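You operate a simulated robot arm through the tools that you are given. There is no shell and no other tool. Be economical: measure what you need, move in short steps, check, and stop when the job is done.

Carry out the task below with a simulated robot arm. There is one attempt and no reset: what you move stays moved.

## Task
Flare a grommet of the size on the card with one stroke of the press.
Fine: depth dial at that size, press slide in for the stroke; leave the grommet in the die, slide in. Where these are worked on the way, their far stop is far enough and under half their travel is too little: press slide.

It is judged by the outcome, as a careful person would: the job done as asked, and still so three seconds after it is handed in. It fails if anything else is knocked over, pushed out of place, dropped, spilled or broken.

## Robot
A 6-joint arm with a two-finger parallel gripper, fixed in place. Base frame: the origin is at the foot of the arm, x ahead of it, y to its left, z up; the work surface is at about z = 0. Readings come in mm, rad, newtons and seconds.
With the tool pointing down near the work surface it reaches from about 180 to 460 mm from the base axis. Its first joint turns from -1.222 to 1.222 rad. Payload 1.9 kg.
Tool frame: the origin (TCP) lies between the finger pads and is the grasp point; the fingertips stand 23 mm ahead of it; z points along the fingers, y is the line along which they close. The gripper opens to 94 mm. The fingers are 38 mm wide and 10 mm thick; the gripper's body (54 by 96 mm) begins 39 mm behind the TCP.
Orientation is told as [roll, pitch, yaw] about the base's x, y, z axes, in that order, counted from this pose: with the fingers straight down and closing along the base's y, the tool's x points along the base's -x, its y along +y and its z along -z.

## Interface
- The arm moves only by the tool nudge_tool. Its argument "series" is a list of rows, each an object of numbers (a shift or turn left out is 0, a gripper value left out holds the last): "x", "y", "z": the shift along the tool's x, y, z in mm; "wx", "wy", "wz": the turn, a rotation vector about the tool's x, y, z in rad; "jaw": the opening, from 0 (shut) to 1 (fully open). In form: [{"x": .., "y": .., "z": .., "wx": .., "wy": .., "wz": .., "jaw": ..}, ...]. A call has 1 to 10 rows; each row is the pose to reach, as a shift and turn from the pose commanded when the call began, along the tool's axes at that moment. A row lasts 0.2 s, in which the tool goes at most 50 mm and 0.15 rad; a call with a longer step from one row to the next is refused whole, and so is a gripper value outside its range. A pose out of reach is approached as far as the arm can. The call stops where the force on the tool passes 90 N (or 10 N more than at its start, if that is more) or the arm is blocked; 0.2 s more then pass. The fingers move at their own pace (about 108 mm/s each) and stop on an object; they squeeze with about 24 N. The grip force told is the motor's: it shows also when the fingers shut on nothing. Time passes only in rows, and 0.2 s behind the last, so rows that repeat a pose let the fingers close. The reply holds the time, the measured pose of the TCP, the force on the tool along the base axes, the opening and the grip force, in the units named above and with some noise, with the torque about the TCP (base axes, N m) and any sound that the robot's microphone picked up, and new pictures: "views" is both (left out), scene, wrist or none.
- Cameras (640 x 400 px; columns grow to the right, rows downward): "scene" is fixed at [49, 296, 437.5]; the picture's right is [-0.86, -0.51, 0.00], its down [-0.18, 0.31, -0.93] and it looks along [0.48, -0.80, -0.36] (base axes); focal length 249 px, centre (320, 200). "wrist" rides on the gripper at [87, 16, -75] in the tool frame; the picture's right is [-0.18, 0.98, 0.00], its down [-0.58, -0.11, -0.81] and it looks along [-0.79, -0.15, 0.59] (tool axes); focal length 243 px, centre (320, 200). There is no depth. A picture from a camera that has moved, and an enlarged one, comes with that camera's place and axes in the base frame and with its lens. The place of the scene camera against the robot may be out by one fixed shift of up to 12 mm in any direction.
- inspect(camera, box): a new picture of the part [left, top, right, bottom] of that camera's present view, enlarged. No time passes.
- job_done(): hands the job in; it is judged then, once.

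Work in short steps. Places have to be worked out from the pictures, the camera data and where the tool is seen: move nearer, look again, correct. Check each grasp and each placing, and mend what went wrong. You have 120 turns and 200 pictures in all, those below and enlarged ones among them. Open the gripper and draw the arm clear of the work before you hand the job in, unless the task says otherwise; then end with one line.

The tools are called as name(argument=value, ...) on one line, values as JSON. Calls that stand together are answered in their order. nudge_tool: Moves the arm, as the interface text tells. Its arguments: {"type":"object","properties":{"series":{"type":"array","items":{"type":"object","properties":{"x":{"type":"number"},"y":{"type":"number"},"z":{"type":"number"},"wx":{"type":"number"},"wy":{"type":"number"},"wz":{"type":"number"},"jaw":{"type":"number"}}}},"views":{"type":"string","enum":["both","scene","wrist","none"]}},"required":["series"]} The other tools are called the same way: inspect (camera, box) takes an enlarged picture of a part of a camera's view; job_done () hands the job in.

At the start:

```text
time: 0.0
tcp_pos: [293.2, -87.3, 352.6]
ee_rot: [-0.002, 0.0, -0.005]
contact_force: [-1.2, 0.8, -0.2]
moment: [0.0, 0.0, -0.02]
grip_width: 94.1
finger_force: 0.0
```

scene: 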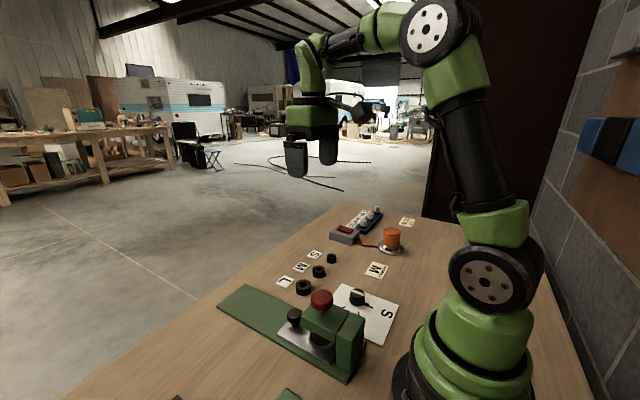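
wrist: 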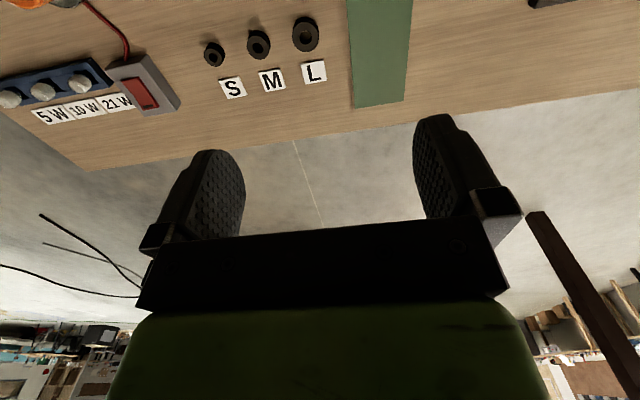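

I start by enlarging the scene to read the card, the dial and the press.

inspect(camera="scene", box=[210, 270, 410, 395])

inspect(camera="scene", box=[270, 195, 430, 295])

```text
3.20 times, centred on (310, 332) of scene
camera zoom: at [49.0, 296.0, 437.5], right [-0.86, -0.51, 0.0], down [-0.18, 0.31, -0.93], along [0.48, -0.8, -0.36], focal length 797 px, centre (352, -224)
```

zoom: 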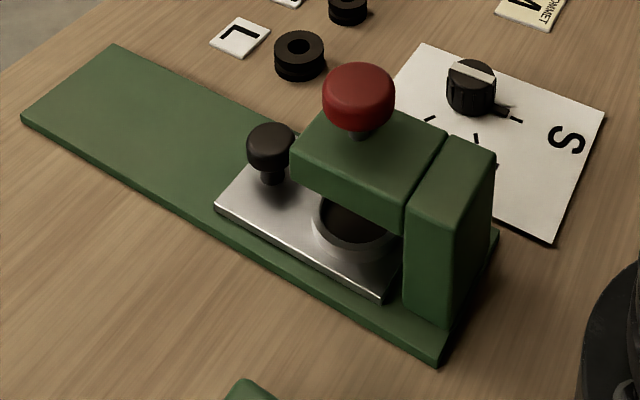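

```text
4.00 times, centred on (350, 245) of scene
camera zoom: at [49.0, 296.0, 437.5], right [-0.86, -0.51, 0.0], down [-0.18, 0.31, -0.93], along [0.48, -0.8, -0.36], focal length 996 px, centre (200, 20)
```

zoom: 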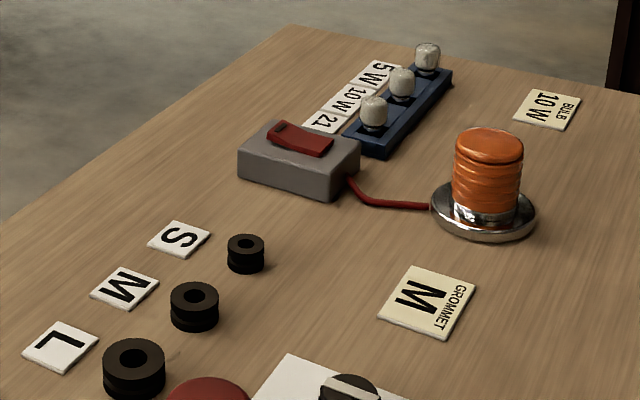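

The card reads "GROMMET M". The press slide is in with its die under the head, and the dial lies at about (210,-138). I move over to the dial and tilt the wrist camera down to read it.

nudge_tool(series=[{"x": 15, "y": -12, "z": 25, "wy": 0.12}, {"x": 30, "y": -25, "z": 50, "wy": 0.25}, {"x": 47, "y": -38, "z": 75, "wy": 0.38}, {"x": 63, "y": -50, "z": 100, "wy": 0.5}, {"x": 63, "y": -50, "z": 100, "wy": 0.5}])

```text
time: 1.2
tcp_pos: [230.4, -138.1, 251.9]
ee_rot: [-0.001, 0.5, -0.003]
contact_force: [-0.8, -0.5, 0.5]
moment: [0.03, 0.02, 0.0]
grip_width: 94.0
finger_force: 0.1
camera wrist: at [192.1, -120.5, 358.9], right [0.16, 0.98, -0.09], down [0.9, -0.11, 0.43], along [0.41, -0.15, -0.9], focal length 243 px, centre (320, 200)
```

scene: 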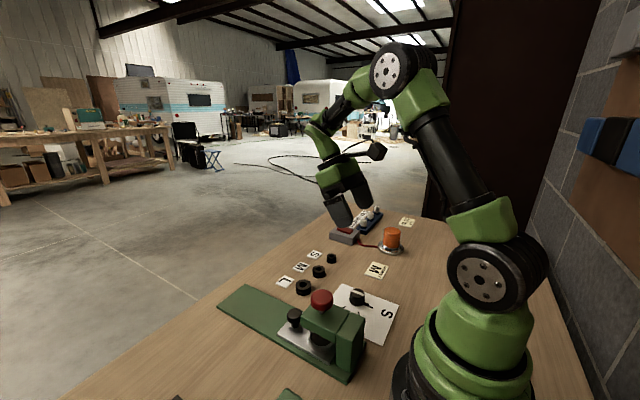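
wrist: 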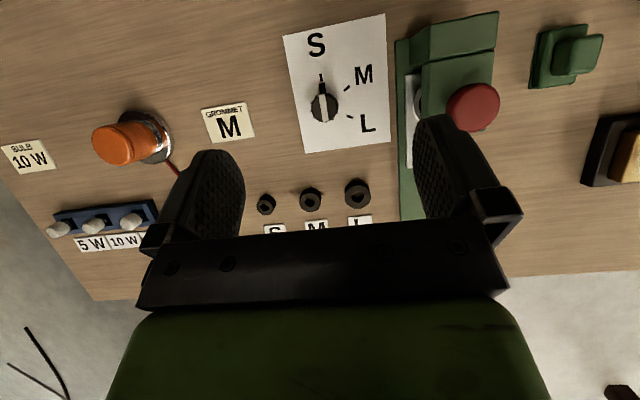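

inspect(camera="wrist", box=[260, 0, 420, 220])

inspect(camera="wrist", box=[380, 0, 640, 200])

```text
1.82 times, centred on (340, 110) of wrist
camera zoom: at [192.1, -120.5, 358.9], right [0.16, 0.98, -0.09], down [0.9, -0.11, 0.43], along [0.41, -0.15, -0.9], focal length 441 px, centre (284, 364)
```

zoom: 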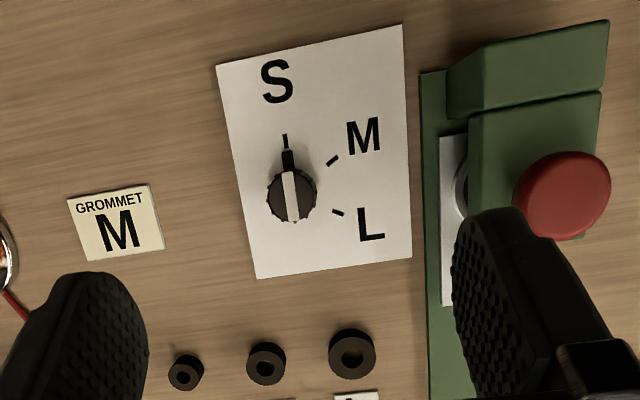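

```text
2.00 times, centred on (510, 100) of wrist
camera zoom: at [192.1, -120.5, 358.9], right [0.16, 0.98, -0.09], down [0.9, -0.11, 0.43], along [0.41, -0.15, -0.9], focal length 485 px, centre (-60, 400)
```

zoom: 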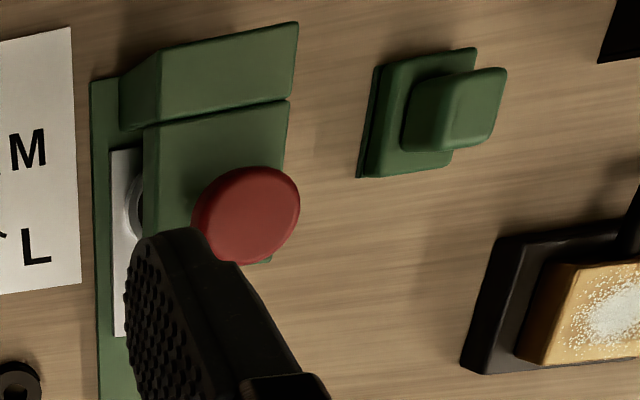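

The dial points at S, and M is 60° clockwise from there. Fitting the ticks puts the dial centre at about (214,-150). I straighten the tool above the knob at z≈120.

nudge_tool(series=[{"x": -12, "y": -3, "z": 31, "wy": -0.13}, {"x": -25, "y": -6, "z": 62, "wy": -0.25}, {"x": -37, "y": -9, "z": 93, "wy": -0.38}, {"x": -49.2, "y": -11.7, "z": 123.5, "wy": -0.5}, {"x": -49.2, "y": -11.7, "z": 123.5, "wy": -0.5}])

```text
time: 2.4
tcp_pos: [215.2, -147.9, 119.9]
ee_rot: [0.0, -0.002, -0.007]
contact_force: [-1.0, -0.7, 0.4]
moment: [0.0, 0.01, -0.02]
grip_width: 94.0
finger_force: 0.0
camera wrist: at [129.2, -130.6, 194.4], right [0.19, 0.98, 0.0], down [0.58, -0.11, 0.81], along [0.79, -0.15, -0.59], focal length 243 px, centre (320, 200)
```

scene: 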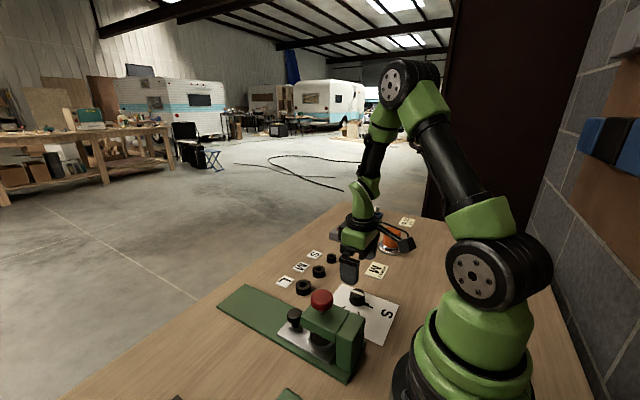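
wrist: 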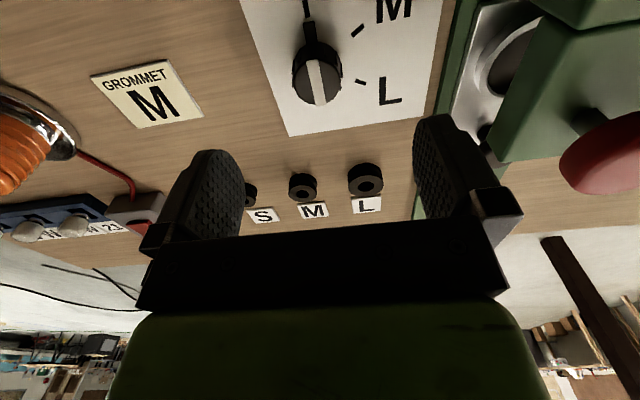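

The knob is centred below at (214.5,-150). I pre-rotate by -0.44 rad so the 60° turn ends clear of the press, partly close the fingers, and descend.

nudge_tool(series=[{"x": 0.7, "y": -2, "z": 10, "wz": -0.15, "jaw": 0.7}, {"x": 0.7, "y": -2, "z": 25, "wz": -0.3}, {"x": 0.7, "y": -2, "z": 40, "wz": -0.44}, {"x": 0.7, "y": -2, "z": 60, "wz": -0.44}, {"x": 0.7, "y": -2, "z": 60, "wz": -0.44}])

inspect(camera="scene", box=[290, 220, 450, 320])

```text
time: 3.6
tcp_pos: [214.6, -150.9, 58.3]
ee_rot: [-0.002, -0.002, 0.438]
contact_force: [0.7, 0.9, 0.2]
moment: [0.0, 0.01, -0.01]
grip_width: 65.9
finger_force: 0.0
camera wrist: at [130.6, -171.8, 134.5], right [-0.25, 0.97, 0.0], down [0.57, 0.15, 0.81], along [0.78, 0.2, -0.59], focal length 243 px, centre (320, 200)
```

scene: 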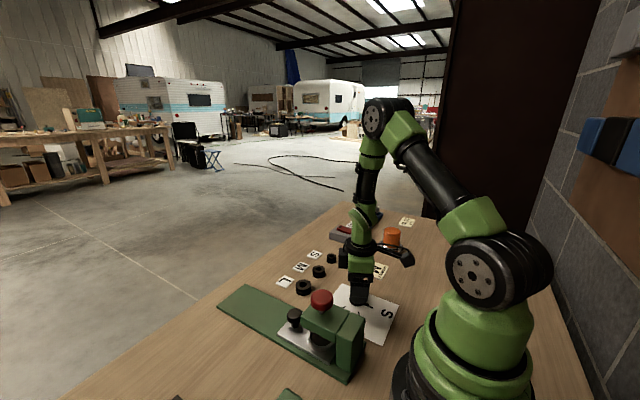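
wrist: 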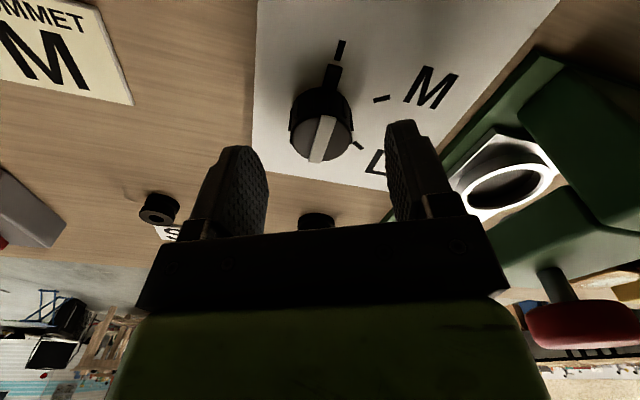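

```text
4.00 times, centred on (370, 270) of scene
camera zoom: at [49.0, 296.0, 437.5], right [-0.86, -0.51, 0.0], down [-0.18, 0.31, -0.93], along [0.48, -0.8, -0.36], focal length 996 px, centre (120, -80)
```

zoom: 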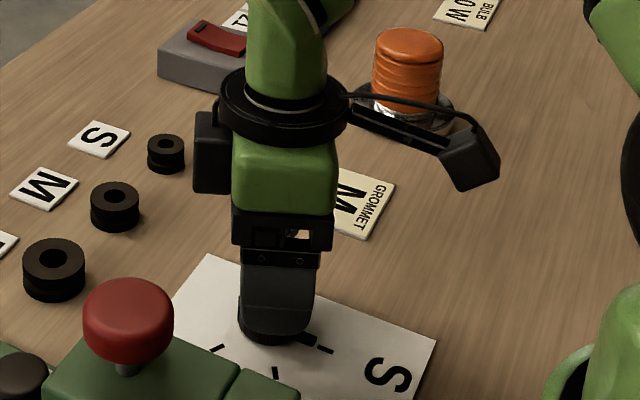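

The knob sits centred between the fingers. I descend to z≈30 and close.

nudge_tool(series=[{"z": 10}, {"z": 20}, {"z": 29}, {"z": 29, "jaw": 0.2}, {"z": 29, "jaw": 0.2}, {"z": 29, "jaw": 0.2}])

```text
time: 5.0
tcp_pos: [213.9, -150.6, 31.5]
ee_rot: [0.001, 0.0, 0.437]
contact_force: [-0.5, 13.2, 3.2]
moment: [0.3, -0.01, -0.13]
grip_width: 35.2
finger_force: 45.0
camera wrist: at [130.8, -171.4, 105.7], right [-0.25, 0.97, 0.0], down [0.57, 0.15, 0.81], along [0.78, 0.2, -0.59], focal length 243 px, centre (320, 200)
```

scene: 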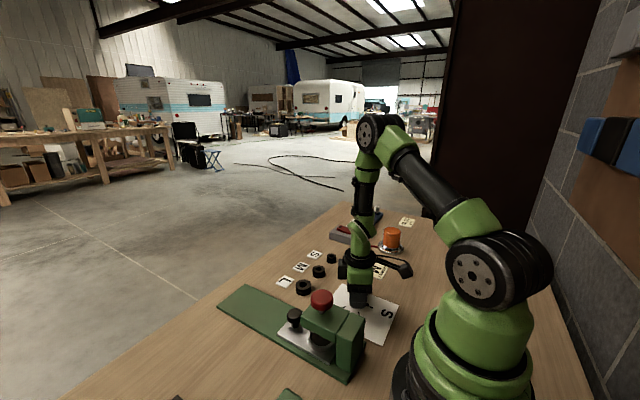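
wrist: 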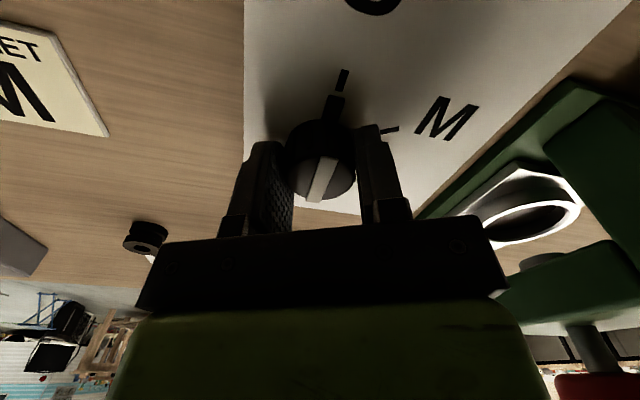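

The knob is held at 35 mm with a slight side force, so I ease about 1 mm toward +y. Then I turn it clockwise 1.05 rad.

nudge_tool(series=[{"y": 1, "x": 0.4, "wz": 0.14}, {"y": 1, "x": 0.4, "wz": 0.28}, {"y": 1, "x": 0.4, "wz": 0.42}, {"y": 1, "x": 0.4, "wz": 0.56}, {"y": 1, "x": 0.4, "wz": 0.7}, {"y": 1, "x": 0.4, "wz": 0.84}, {"y": 1, "x": 0.4, "wz": 0.98}, {"y": 1, "x": 0.4, "wz": 1.05}, {"y": 1, "x": 0.4, "wz": 1.05}])

```text
time: 7.0
tcp_pos: [214.4, -150.2, 30.9]
ee_rot: [0.001, -0.005, -0.611]
contact_force: [43.3, 27.6, -20.7]
moment: [0.57, -0.87, 0.01]
grip_width: 35.0
finger_force: 45.3
camera wrist: at [154.0, -86.3, 105.4], right [0.72, 0.7, 0.0], down [0.41, -0.42, 0.81], along [0.57, -0.58, -0.59], focal length 243 px, centre (320, 200)
```

scene: 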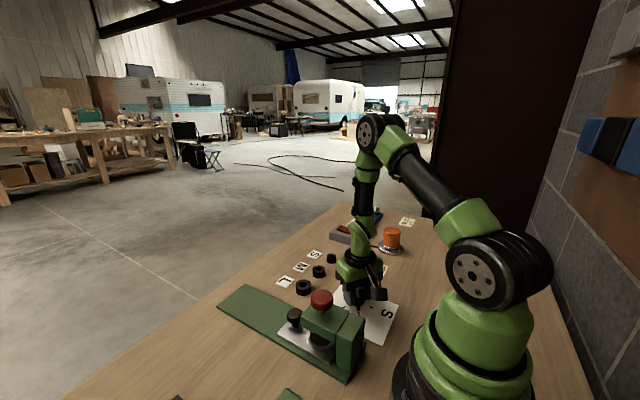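
wrist: 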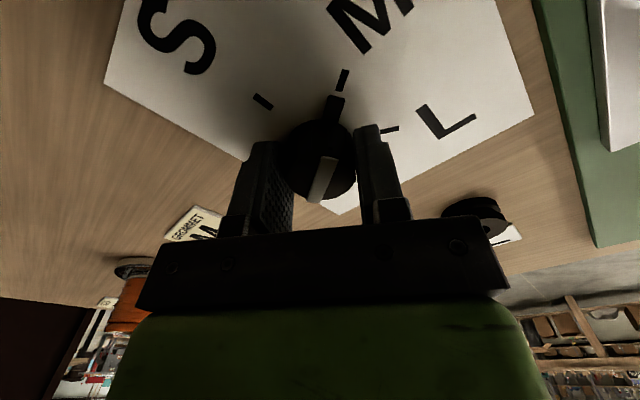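

The pointer is on the M tick. I release and rise, first in place so I can check it.

nudge_tool(series=[{"jaw": 0.6}, {"jaw": 0.7}, {"z": -30}, {"z": -60}, {"z": -90, "wz": -0.15}, {"z": -120, "wz": -0.3}, {"z": -150, "wz": -0.45}, {"z": -150, "wz": -0.6}])

```text
time: 8.8
tcp_pos: [214.7, -149.5, 182.1]
ee_rot: [-0.002, -0.002, -0.011]
contact_force: [0.7, 0.0, 0.4]
moment: [-0.01, 0.01, 0.02]
grip_width: 65.9
finger_force: 0.1
camera wrist: at [128.7, -132.2, 255.6], right [0.2, 0.98, 0.0], down [0.58, -0.11, 0.81], along [0.79, -0.16, -0.59], focal length 243 px, centre (320, 200)
```

scene: 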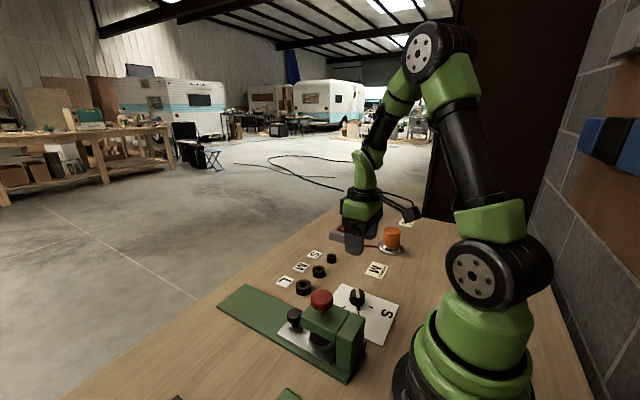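
wrist: 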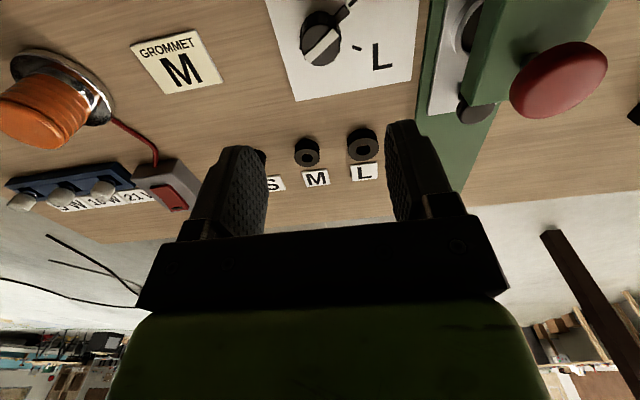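

The dial is on M. The slide's black knob is at about (296,-9,40). I move above it with yaw -0.5 to keep the wrist camera clear of the red knob.

nudge_tool(series=[{"x": -42, "y": 10, "wz": 0.12, "jaw": 0.6}, {"x": -82, "y": 35, "wz": 0.25}, {"x": -82, "y": 80, "wz": 0.37}, {"x": -82, "y": 120, "wz": 0.5}, {"x": -82, "y": 141, "wz": 0.5}, {"x": -82, "y": 141, "z": 60, "wz": 0.5}, {"x": -82, "y": 141, "z": 60, "wz": 0.5}])

```text
refused: row 6 steps farther than a row can; nothing moved
```

The last step was too long, so I split it.

nudge_tool(series=[{"x": -42, "y": 10, "wz": 0.12, "jaw": 0.6}, {"x": -82, "y": 35, "wz": 0.25}, {"x": -82, "y": 80, "wz": 0.37}, {"x": -82, "y": 120, "wz": 0.5}, {"x": -82, "y": 141, "wz": 0.5}, {"x": -82, "y": 141, "z": 30, "wz": 0.5}, {"x": -82, "y": 141, "z": 60, "wz": 0.5}, {"x": -82, "y": 141, "z": 60, "wz": 0.5}])

inspect(camera="scene", box=[210, 220, 410, 345])

```text
time: 10.6
tcp_pos: [297.3, -9.9, 121.0]
ee_rot: [0.0, -0.004, -0.514]
contact_force: [0.3, -1.0, -0.3]
moment: [-0.01, 0.05, -0.02]
grip_width: 56.2
finger_force: 0.0
camera wrist: at [231.1, 47.5, 195.1], right [0.64, 0.77, 0.0], down [0.45, -0.38, 0.81], along [0.62, -0.52, -0.59], focal length 243 px, centre (320, 200)
```

scene: 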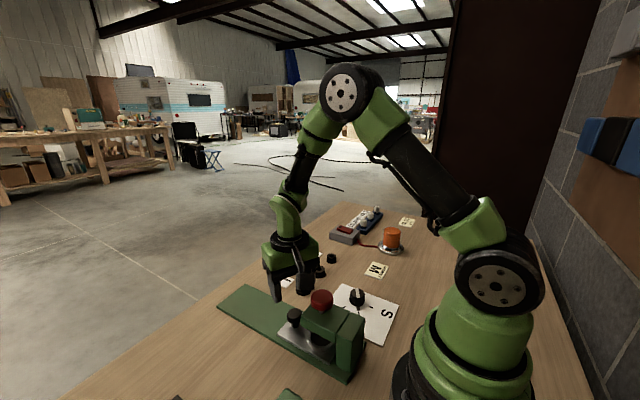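
wrist: 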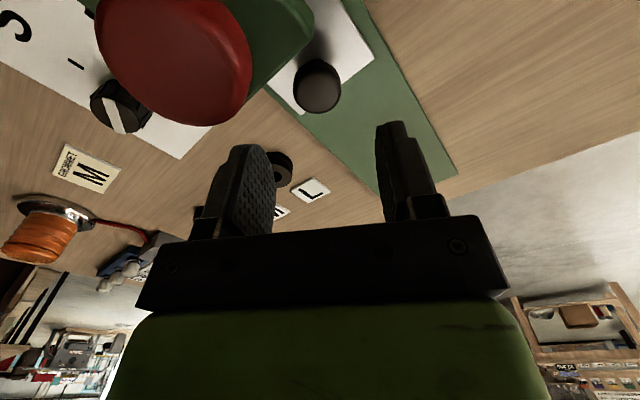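

```text
3.20 times, centred on (310, 282) of scene
camera zoom: at [49.0, 296.0, 437.5], right [-0.86, -0.51, 0.0], down [-0.18, 0.31, -0.93], along [0.48, -0.8, -0.36], focal length 797 px, centre (352, -64)
```

zoom: 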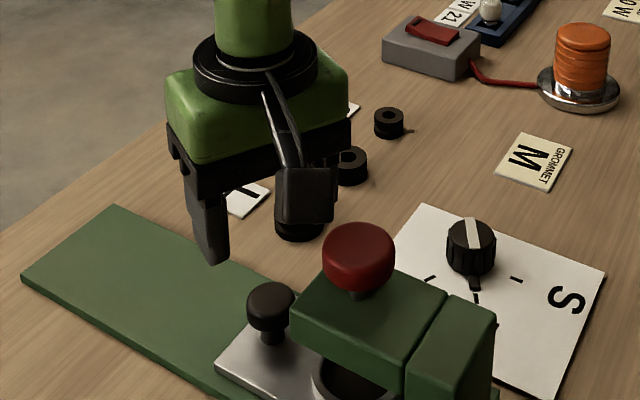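

The slide knob is confirmed at (295,-8) with its top around z≈45. The red knob's edge stays clear of the camera, so I descend to z≈48.

nudge_tool(series=[{"x": 2.5, "y": 0.5, "z": 25}, {"x": 2.5, "y": 0.5, "z": 45}, {"x": 2.5, "y": 0.5, "z": 60}, {"x": 2.5, "y": 0.5, "z": 72}, {"x": 2.5, "y": 0.5, "z": 72}])

inspect(camera="scene", box=[230, 240, 370, 350])

```text
time: 11.2
tcp_pos: [296.7, -6.4, 85.3]
ee_rot: [0.002, -0.003, -0.52]
contact_force: [-5.8, -0.8, 26.6]
moment: [-0.69, 1.01, -0.13]
grip_width: 58.0
finger_force: 1.9
stopped in row 2: the force on the tool passed its limit at 174 N (the readings are from after the stop); the commanded pose is now the measured one
camera wrist: at [230.1, 50.1, 161.0], right [0.65, 0.76, 0.0], down [0.45, -0.38, 0.81], along [0.62, -0.52, -0.59], focal length 243 px, centre (320, 200)
```

scene: 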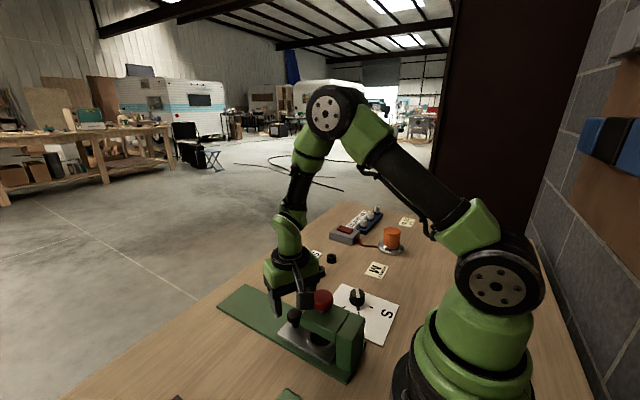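
wrist: 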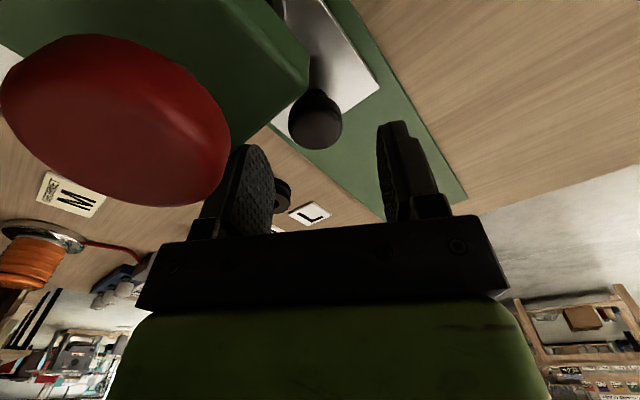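

```text
3.64 times, centred on (300, 295) of scene
camera zoom: at [49.0, 296.0, 437.5], right [-0.86, -0.51, 0.0], down [-0.18, 0.31, -0.93], along [0.48, -0.8, -0.36], focal length 906 px, centre (393, -146)
```

zoom: 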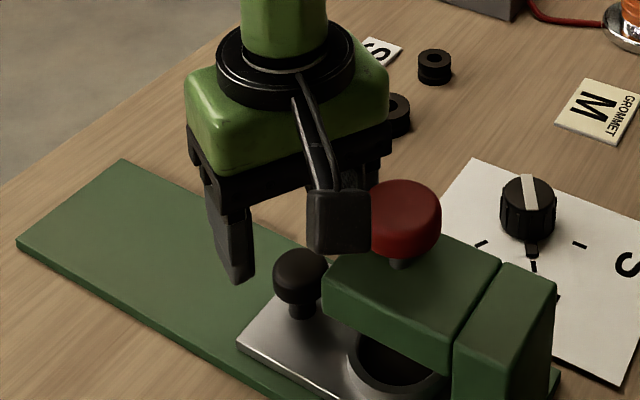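

The left finger met the press head, whose front is at x≈268 and top at z≈63. I rise and undo the yaw. Next I'll approach tilted from the +x side so fingers and camera clear the head and red knob.

nudge_tool(series=[{"z": -25}, {"z": -50}, {"x": -4, "y": 2, "z": -60, "wz": -0.14}, {"x": -8, "y": 3, "z": -60, "wz": -0.28}, {"x": -12.3, "y": 4.7, "z": -60, "wz": -0.42}, {"x": -12.3, "y": 4.7, "z": -60, "wz": -0.52}, {"x": -12.3, "y": 4.7, "z": -60, "wz": -0.52}])

inspect(camera="scene", box=[230, 260, 370, 370])

```text
time: 12.8
tcp_pos: [308.5, -9.0, 146.7]
ee_rot: [0.0, -0.001, 0.002]
contact_force: [-0.2, -0.3, 0.1]
moment: [0.02, -0.01, 0.0]
grip_width: 56.4
finger_force: 0.1
camera wrist: at [223.5, 7.0, 220.4], right [0.18, 0.98, 0.0], down [0.58, -0.11, 0.81], along [0.79, -0.15, -0.59], focal length 243 px, centre (320, 200)
```

scene: 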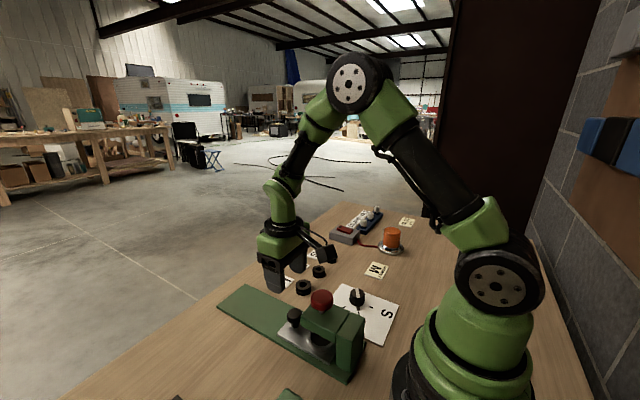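
wrist: 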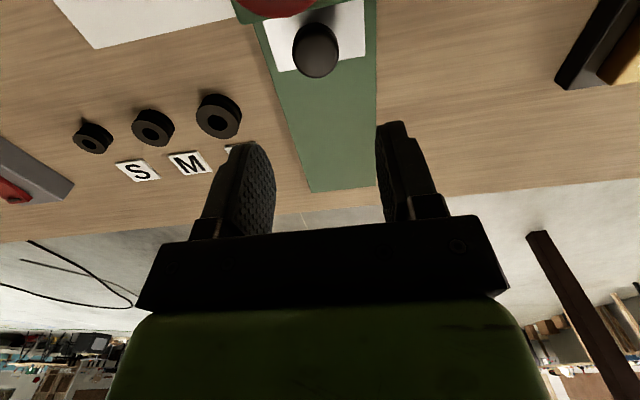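

```text
3.64 times, centred on (300, 315) of scene
camera zoom: at [49.0, 296.0, 437.5], right [-0.86, -0.51, 0.0], down [-0.18, 0.31, -0.93], along [0.48, -0.8, -0.36], focal length 906 px, centre (393, -218)
```

zoom: 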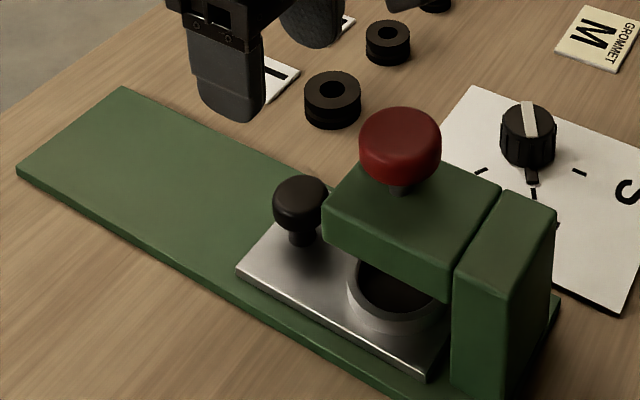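

Everything is still in place and the knob is at (295,-8.6). I tilt 0.35 rad and lower to z≈95 to check clearances.

nudge_tool(series=[{"x": 0, "z": 10, "wy": 0.12}, {"x": 0, "z": 25, "wy": 0.24}, {"x": 0, "z": 40, "wy": 0.35}, {"x": 3, "z": 52, "wy": 0.35}, {"x": 3, "z": 52, "wy": 0.35}])

inspect(camera="scene", box=[230, 240, 370, 350])

```text
time: 14.0
tcp_pos: [306.0, -9.2, 93.6]
ee_rot: [-0.002, 0.349, 0.0]
contact_force: [-0.1, 0.4, 0.8]
moment: [0.0, -0.05, -0.01]
grip_width: 56.5
finger_force: 0.0
camera wrist: at [250.9, 7.4, 193.3], right [0.17, 0.98, -0.06], down [0.82, -0.11, 0.56], along [0.54, -0.15, -0.83], focal length 243 px, centre (320, 200)
```

scene: 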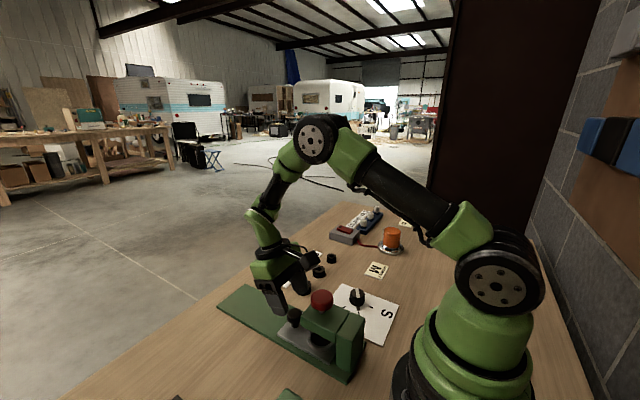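
wrist: 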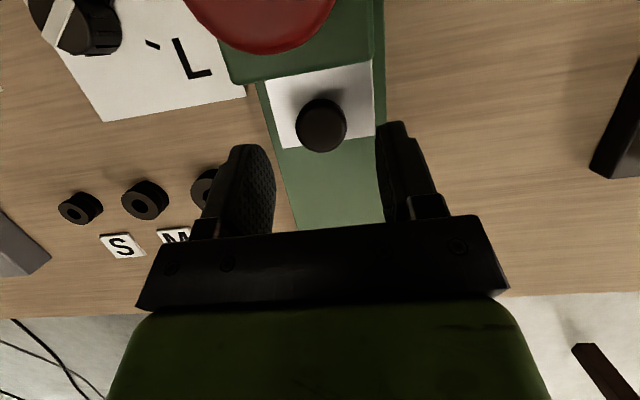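

```text
3.64 times, centred on (300, 295) of scene
camera zoom: at [49.0, 296.0, 437.5], right [-0.86, -0.51, 0.0], down [-0.18, 0.31, -0.93], along [0.48, -0.8, -0.36], focal length 906 px, centre (393, -146)
```

zoom: 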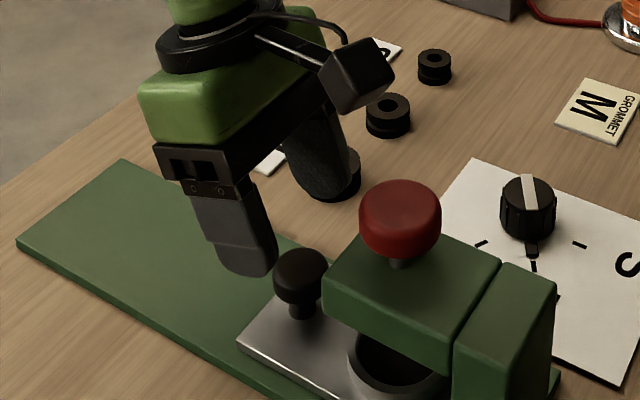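

The view is clear: head front at x≈262, and the knob lies between the fingers. I lower straight down to (303,-9,53) and close on the knob.

nudge_tool(series=[{"x": -4, "z": 14}, {"x": -8, "z": 28}, {"x": -11.2, "z": 39.5}, {"x": -11.2, "z": 39.5}, {"x": -11.2, "z": 39.5, "jaw": 0.2}, {"x": -11.2, "z": 39.5, "jaw": 0.2}, {"x": -11.2, "z": 39.5, "jaw": 0.2}])

inspect(camera="scene", box=[230, 240, 370, 350])

```text
time: 15.6
tcp_pos: [302.4, -10.3, 52.9]
ee_rot: [-0.002, 0.349, 0.001]
contact_force: [-0.8, -19.4, -5.9]
moment: [-0.18, -0.12, 0.13]
grip_width: 31.7
finger_force: 45.1
camera wrist: at [248.4, 6.8, 152.4], right [0.17, 0.98, -0.06], down [0.82, -0.11, 0.56], along [0.54, -0.15, -0.83], focal length 243 px, centre (320, 200)
```

scene: 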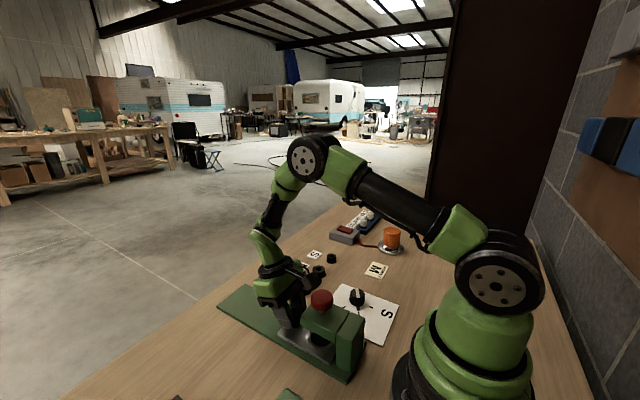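
wrist: 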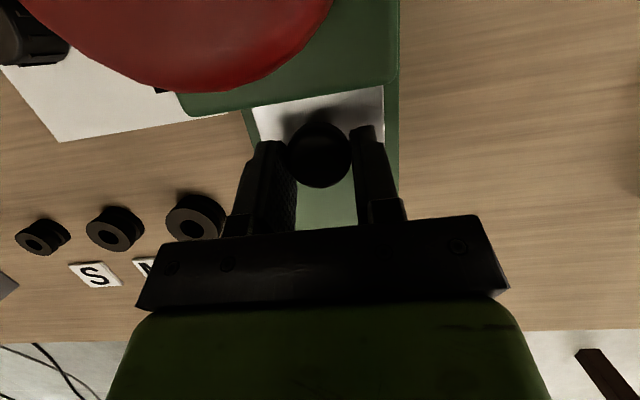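

```text
3.64 times, centred on (300, 295) of scene
camera zoom: at [49.0, 296.0, 437.5], right [-0.86, -0.51, 0.0], down [-0.18, 0.31, -0.93], along [0.48, -0.8, -0.36], focal length 906 px, centre (393, -146)
```

zoom: 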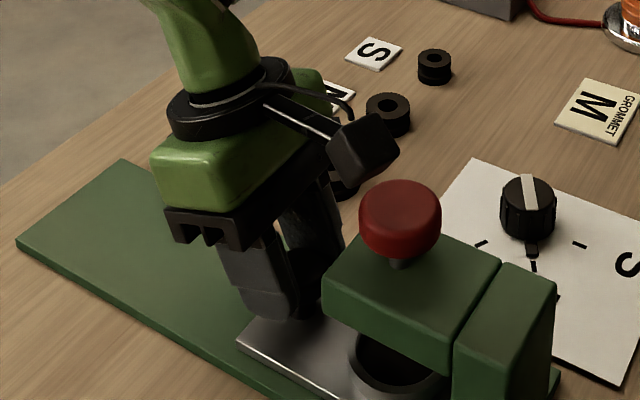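

The knob is gripped at 31.7 mm. I pull along base +x in steps of about 20 mm.

nudge_tool(series=[{"y": -0.5, "x": -9.4, "z": -3.4}, {"y": -1, "x": -18.8, "z": -6.8}, {"y": -1, "x": -37.6, "z": -13.7}, {"y": -1, "x": -56.4, "z": -20.5}, {"y": -1, "x": -75.2, "z": -27.4}, {"y": -1, "x": -75.2, "z": -27.4}])

inspect(camera="scene", box=[210, 240, 370, 360])

```text
time: 17.0
tcp_pos: [383.5, -11.6, 53.1]
ee_rot: [-0.001, 0.348, 0.0]
contact_force: [1.0, -6.9, -5.6]
moment: [0.01, 0.5, -0.12]
grip_width: 31.8
finger_force: 45.2
camera wrist: at [328.7, 6.7, 152.6], right [0.17, 0.98, -0.06], down [0.82, -0.11, 0.56], along [0.54, -0.15, -0.83], focal length 243 px, centre (320, 200)
```

scene: 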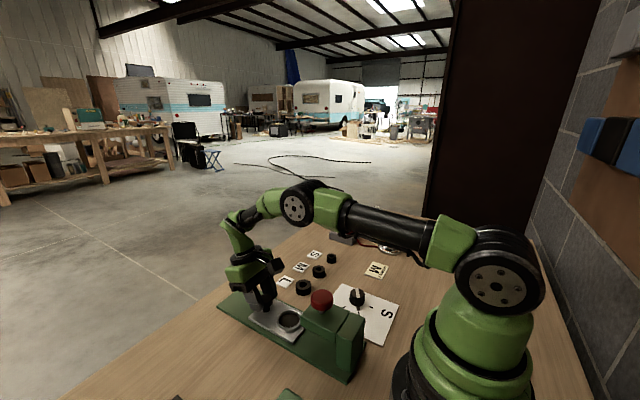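
wrist: 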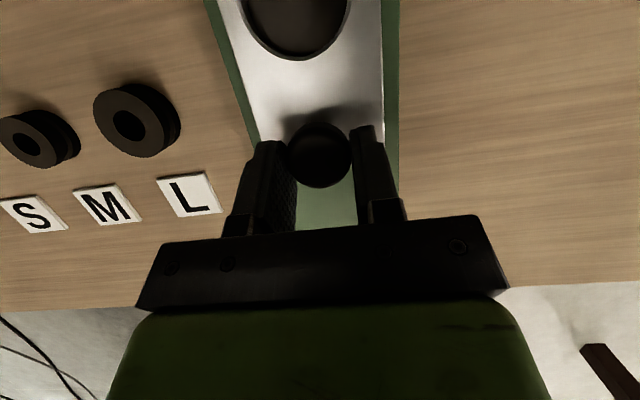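

```text
3.33 times, centred on (290, 300) of scene
camera zoom: at [49.1, 296.0, 437.5], right [-0.86, -0.51, 0.0], down [-0.18, 0.31, -0.93], along [0.48, -0.8, -0.36], focal length 830 px, centre (420, -133)
```

zoom: 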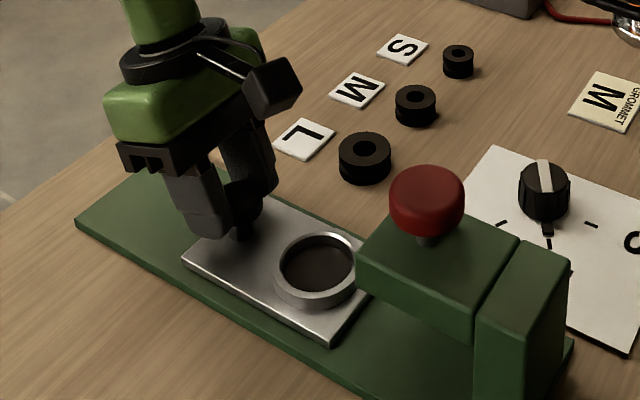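

The slide moved out 80 mm with the grip holding. I pull another 35 mm, to its stop if it has one there, for more room over the die.

nudge_tool(series=[{"x": -9.4, "z": -3.4}, {"x": -18.8, "z": -6.8}, {"x": -25, "z": -9}, {"x": -33, "z": -12}])

inspect(camera="scene", box=[210, 240, 370, 360])

```text
time: 18.0
tcp_pos: [399.5, -10.2, 53.4]
ee_rot: [-0.008, 0.348, 0.003]
contact_force: [-0.5, -30.0, -39.0]
moment: [0.14, -0.13, 0.22]
grip_width: 32.0
finger_force: 44.9
out of reach, approached as far as the arm can: row 2, 3, 4
camera wrist: at [345.6, 7.2, 153.3], right [0.17, 0.98, -0.07], down [0.82, -0.1, 0.56], along [0.54, -0.15, -0.83], focal length 243 px, centre (320, 200)
```

scene: 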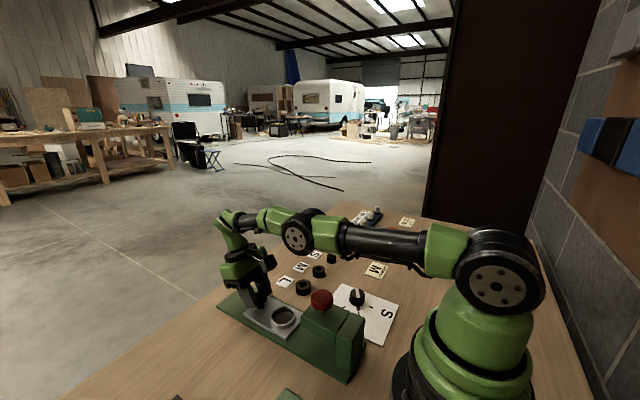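
wrist: 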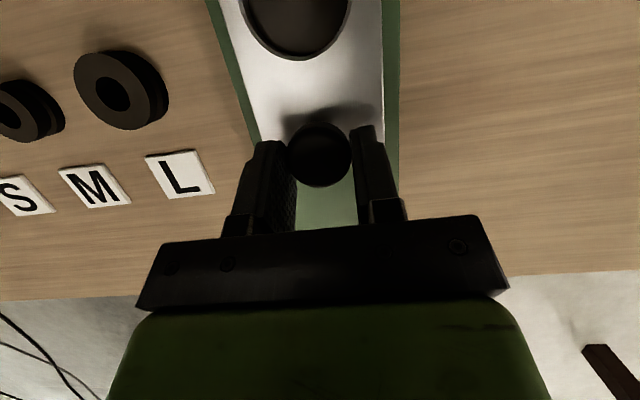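

```text
3.33 times, centred on (290, 300) of scene
camera zoom: at [49.2, 296.0, 437.4], right [-0.86, -0.51, 0.0], down [-0.18, 0.31, -0.93], along [0.48, -0.8, -0.36], focal length 830 px, centre (420, -133)
```

zoom: 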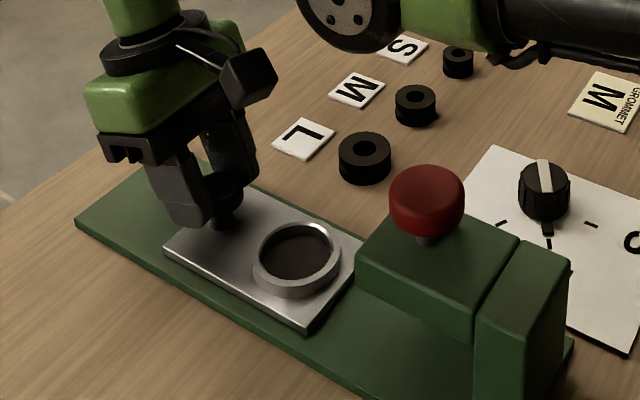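

The arm is at its reach limit with the slide out 97 mm, and the die is well clear of the head. I release the knob and lift straight up, straightening the tool as I go.

nudge_tool(series=[{"jaw": 0.6}, {"jaw": 0.6}, {"x": 10, "z": -28}, {"x": 21, "z": -56}, {"x": 45, "z": -75, "wy": -0.12}, {"x": 70, "z": -90, "wy": -0.24}, {"x": 90, "z": -90, "wy": -0.35}, {"x": 90, "z": -90, "wy": -0.35}])

inspect(camera="scene", box=[210, 240, 370, 360])

```text
time: 19.8
tcp_pos: [344.7, -7.9, 171.6]
ee_rot: [0.001, -0.003, -0.001]
contact_force: [-0.7, -0.3, 0.5]
moment: [0.02, 0.02, 0.02]
grip_width: 56.3
finger_force: 0.1
camera wrist: at [259.8, 8.6, 245.8], right [0.18, 0.98, 0.0], down [0.58, -0.11, 0.81], along [0.79, -0.15, -0.59], focal length 243 px, centre (320, 200)
```

scene: 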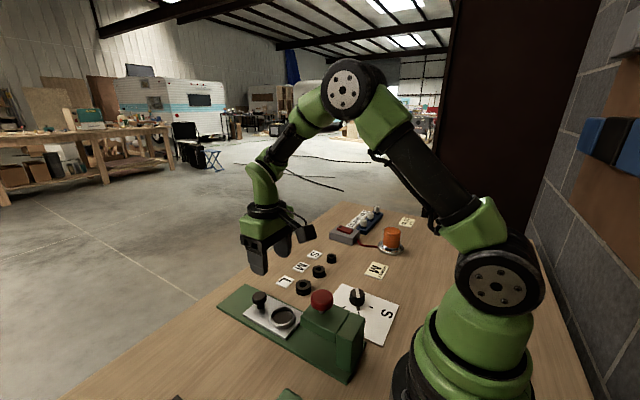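
wrist: 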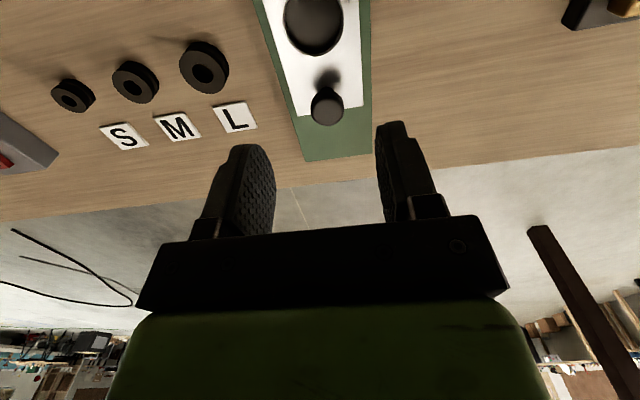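

```text
3.33 times, centred on (290, 300) of scene
camera zoom: at [49.0, 296.0, 437.5], right [-0.86, -0.51, 0.0], down [-0.18, 0.31, -0.93], along [0.48, -0.8, -0.36], focal length 830 px, centre (420, -133)
```

zoom: 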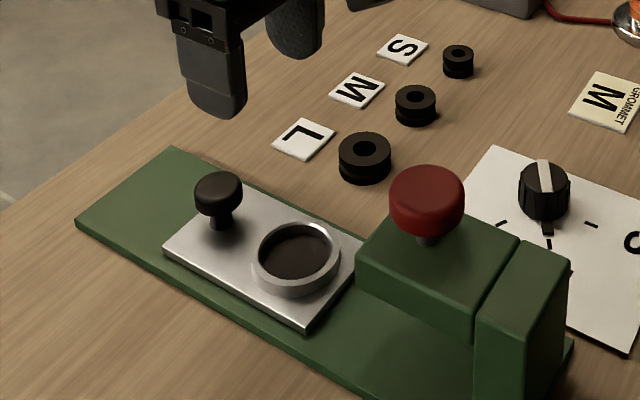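

The slide stays out; the die is near (323,-9) and the M grommet near (347,-189). I move over the M grommet.

nudge_tool(series=[{"y": -45, "jaw": 0.5}, {"y": -90}, {"x": 5, "y": -135}, {"x": 5, "y": -181, "z": 15}, {"x": 5, "y": -181, "z": 60}, {"x": 5, "y": -181, "z": 80}, {"x": 5, "y": -181, "z": 80}])

inspect(camera="scene", box=[260, 220, 360, 310])

```text
time: 21.4
tcp_pos: [341.0, -188.4, 91.3]
ee_rot: [0.0, -0.002, 0.0]
contact_force: [0.0, -0.4, -0.4]
moment: [0.0, -0.01, 0.01]
grip_width: 46.8
finger_force: 0.2
camera wrist: at [256.5, -172.3, 165.0], right [0.18, 0.98, 0.0], down [0.58, -0.11, 0.81], along [0.79, -0.15, -0.59], focal length 243 px, centre (320, 200)
```

scene: 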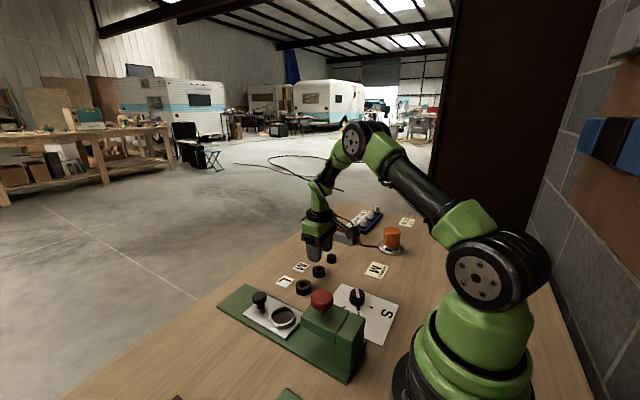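
wrist: 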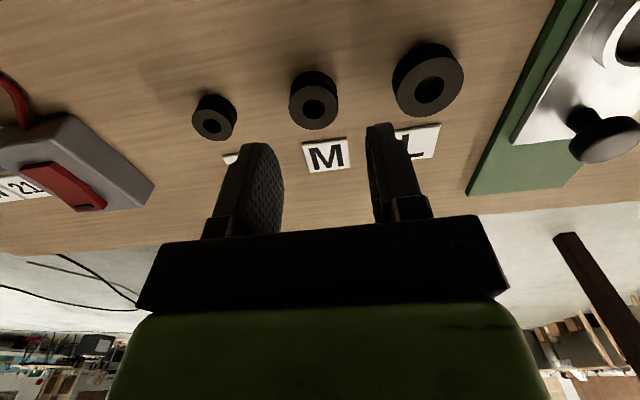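

```text
4.44 times, centred on (310, 265) of scene
camera zoom: at [49.0, 296.0, 437.5], right [-0.86, -0.51, 0.0], down [-0.18, 0.31, -0.93], along [0.48, -0.8, -0.36], focal length 1107 px, centre (364, -89)
```

zoom: 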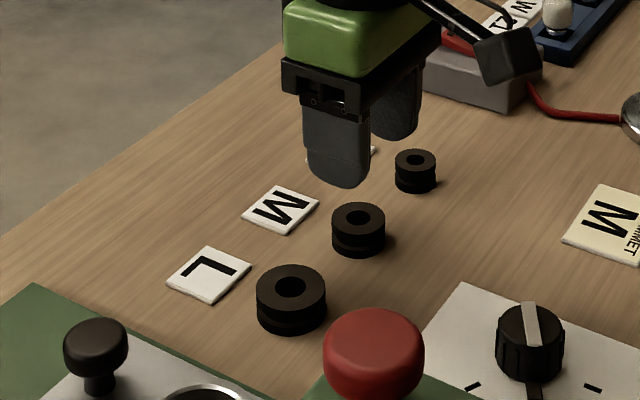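

At closer range the M grommet is at about (350,-193), roughly 32 mm across and 15 mm tall. I move above it and lower to z≈52.

nudge_tool(series=[{"x": -9, "y": -5, "z": 15}, {"x": -9, "y": -5, "z": 39}, {"x": -9, "y": -5, "z": 39}])

inspect(camera="scene", box=[260, 220, 360, 310])

```text
time: 22.2
tcp_pos: [349.6, -193.4, 51.3]
ee_rot: [0.001, -0.005, 0.0]
contact_force: [0.2, -0.2, 0.0]
moment: [0.02, 0.0, -0.02]
grip_width: 47.1
finger_force: 0.2
camera wrist: at [265.3, -176.6, 126.3], right [0.18, 0.98, 0.0], down [0.58, -0.11, 0.81], along [0.79, -0.15, -0.59], focal length 243 px, centre (320, 200)
```

scene: 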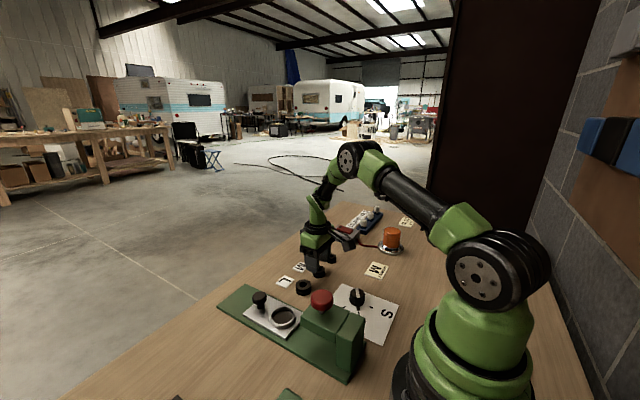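
wrist: 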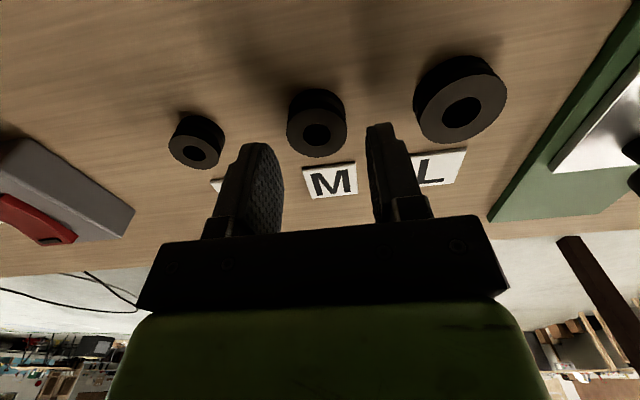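

```text
4.44 times, centred on (310, 265) of scene
camera zoom: at [49.0, 296.0, 437.5], right [-0.86, -0.51, 0.0], down [-0.18, 0.31, -0.93], along [0.48, -0.8, -0.36], focal length 1107 px, centre (364, -89)
```

zoom: 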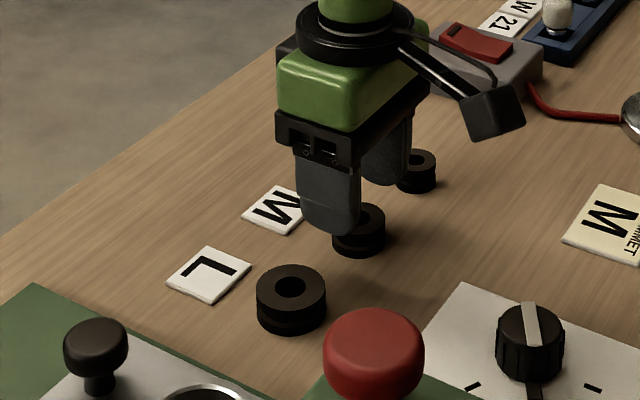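

The grommet is centred at (352,-194). I lower to z≈31 to hold its upper half and close.

nudge_tool(series=[{"x": -2.7, "y": -1, "z": 10}, {"x": -2.7, "y": -1, "z": 20.3}, {"x": -2.7, "y": -1, "z": 20.3}, {"x": -2.7, "y": -1, "z": 20.3, "jaw": 0.15}, {"x": -2.7, "y": -1, "z": 20.3, "jaw": 0.15}, {"x": -2.7, "y": -1, "z": 20.3, "jaw": 0.15}])

inspect(camera="wrist", box=[240, 80, 420, 240])

```text
time: 23.6
tcp_pos: [353.0, -193.6, 31.9]
ee_rot: [0.001, -0.002, -0.001]
contact_force: [0.8, 0.6, 0.2]
moment: [0.02, 0.0, 0.03]
grip_width: 32.3
finger_force: 23.9
camera wrist: at [267.7, -177.5, 106.0], right [0.18, 0.98, 0.0], down [0.58, -0.11, 0.81], along [0.79, -0.15, -0.59], focal length 243 px, centre (320, 200)
```

scene: 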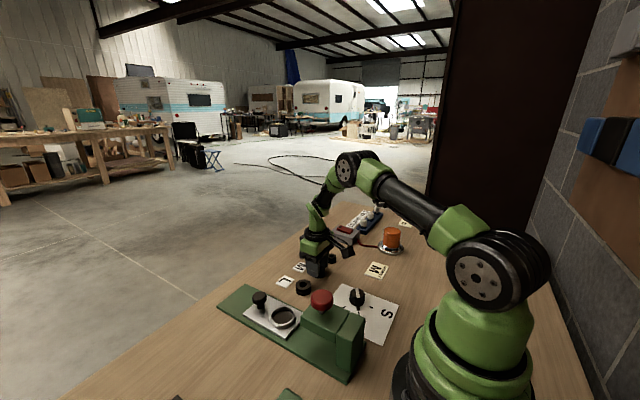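
wrist: 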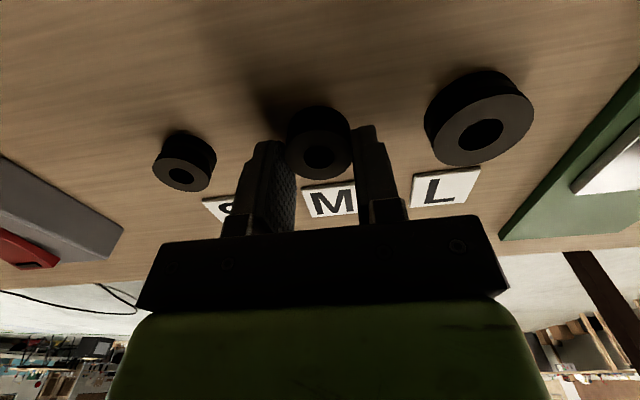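

```text
2.50 times, centred on (330, 160) of wrist
camera zoom: at [267.7, -177.5, 106.0], right [0.18, 0.98, 0.0], down [0.58, -0.11, 0.81], along [0.79, -0.15, -0.59], focal length 606 px, centre (295, 300)
```

zoom: 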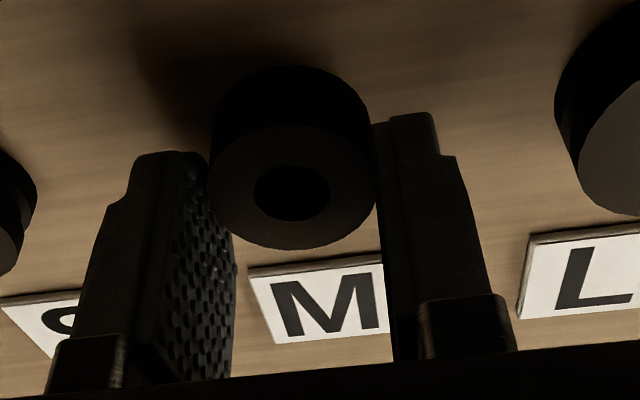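

The M grommet is held at 32.3 mm. I lift it, carry it toward the die and turn the tool in the air.

nudge_tool(series=[{"z": -30}, {"z": -70}, {"z": -110, "wz": 0.1}, {"z": -110, "y": 30, "x": 5, "wz": 0.25}, {"z": -110, "y": 60, "x": 10, "wz": 0.4}, {"z": -110, "y": 90, "x": 15, "wz": 0.55}, {"z": -110, "y": 120, "x": 20, "wz": 0.7}, {"z": -110, "y": 150, "x": 25, "wz": 0.85}, {"z": -110, "y": 183.5, "x": 29.5, "wz": 1.0}, {"z": -110, "y": 183.5, "x": 29.5, "wz": 1.1}], views="wrist")

```text
time: 25.8
tcp_pos: [323.7, -11.2, 142.8]
ee_rot: [0.001, -0.001, -1.102]
contact_force: [-0.6, 0.3, -0.6]
moment: [0.02, -0.01, 0.02]
grip_width: 14.1
finger_force: 0.1
camera wrist: at [299.6, 74.3, 215.9], right [0.96, 0.28, 0.0], down [0.16, -0.57, 0.81], along [0.23, -0.77, -0.59], focal length 243 px, centre (320, 200)
```

wrist: 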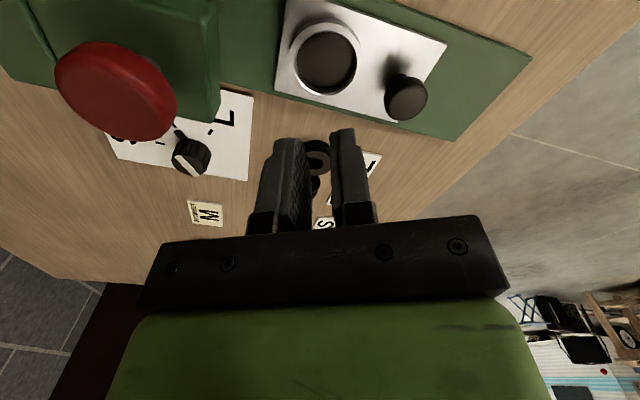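

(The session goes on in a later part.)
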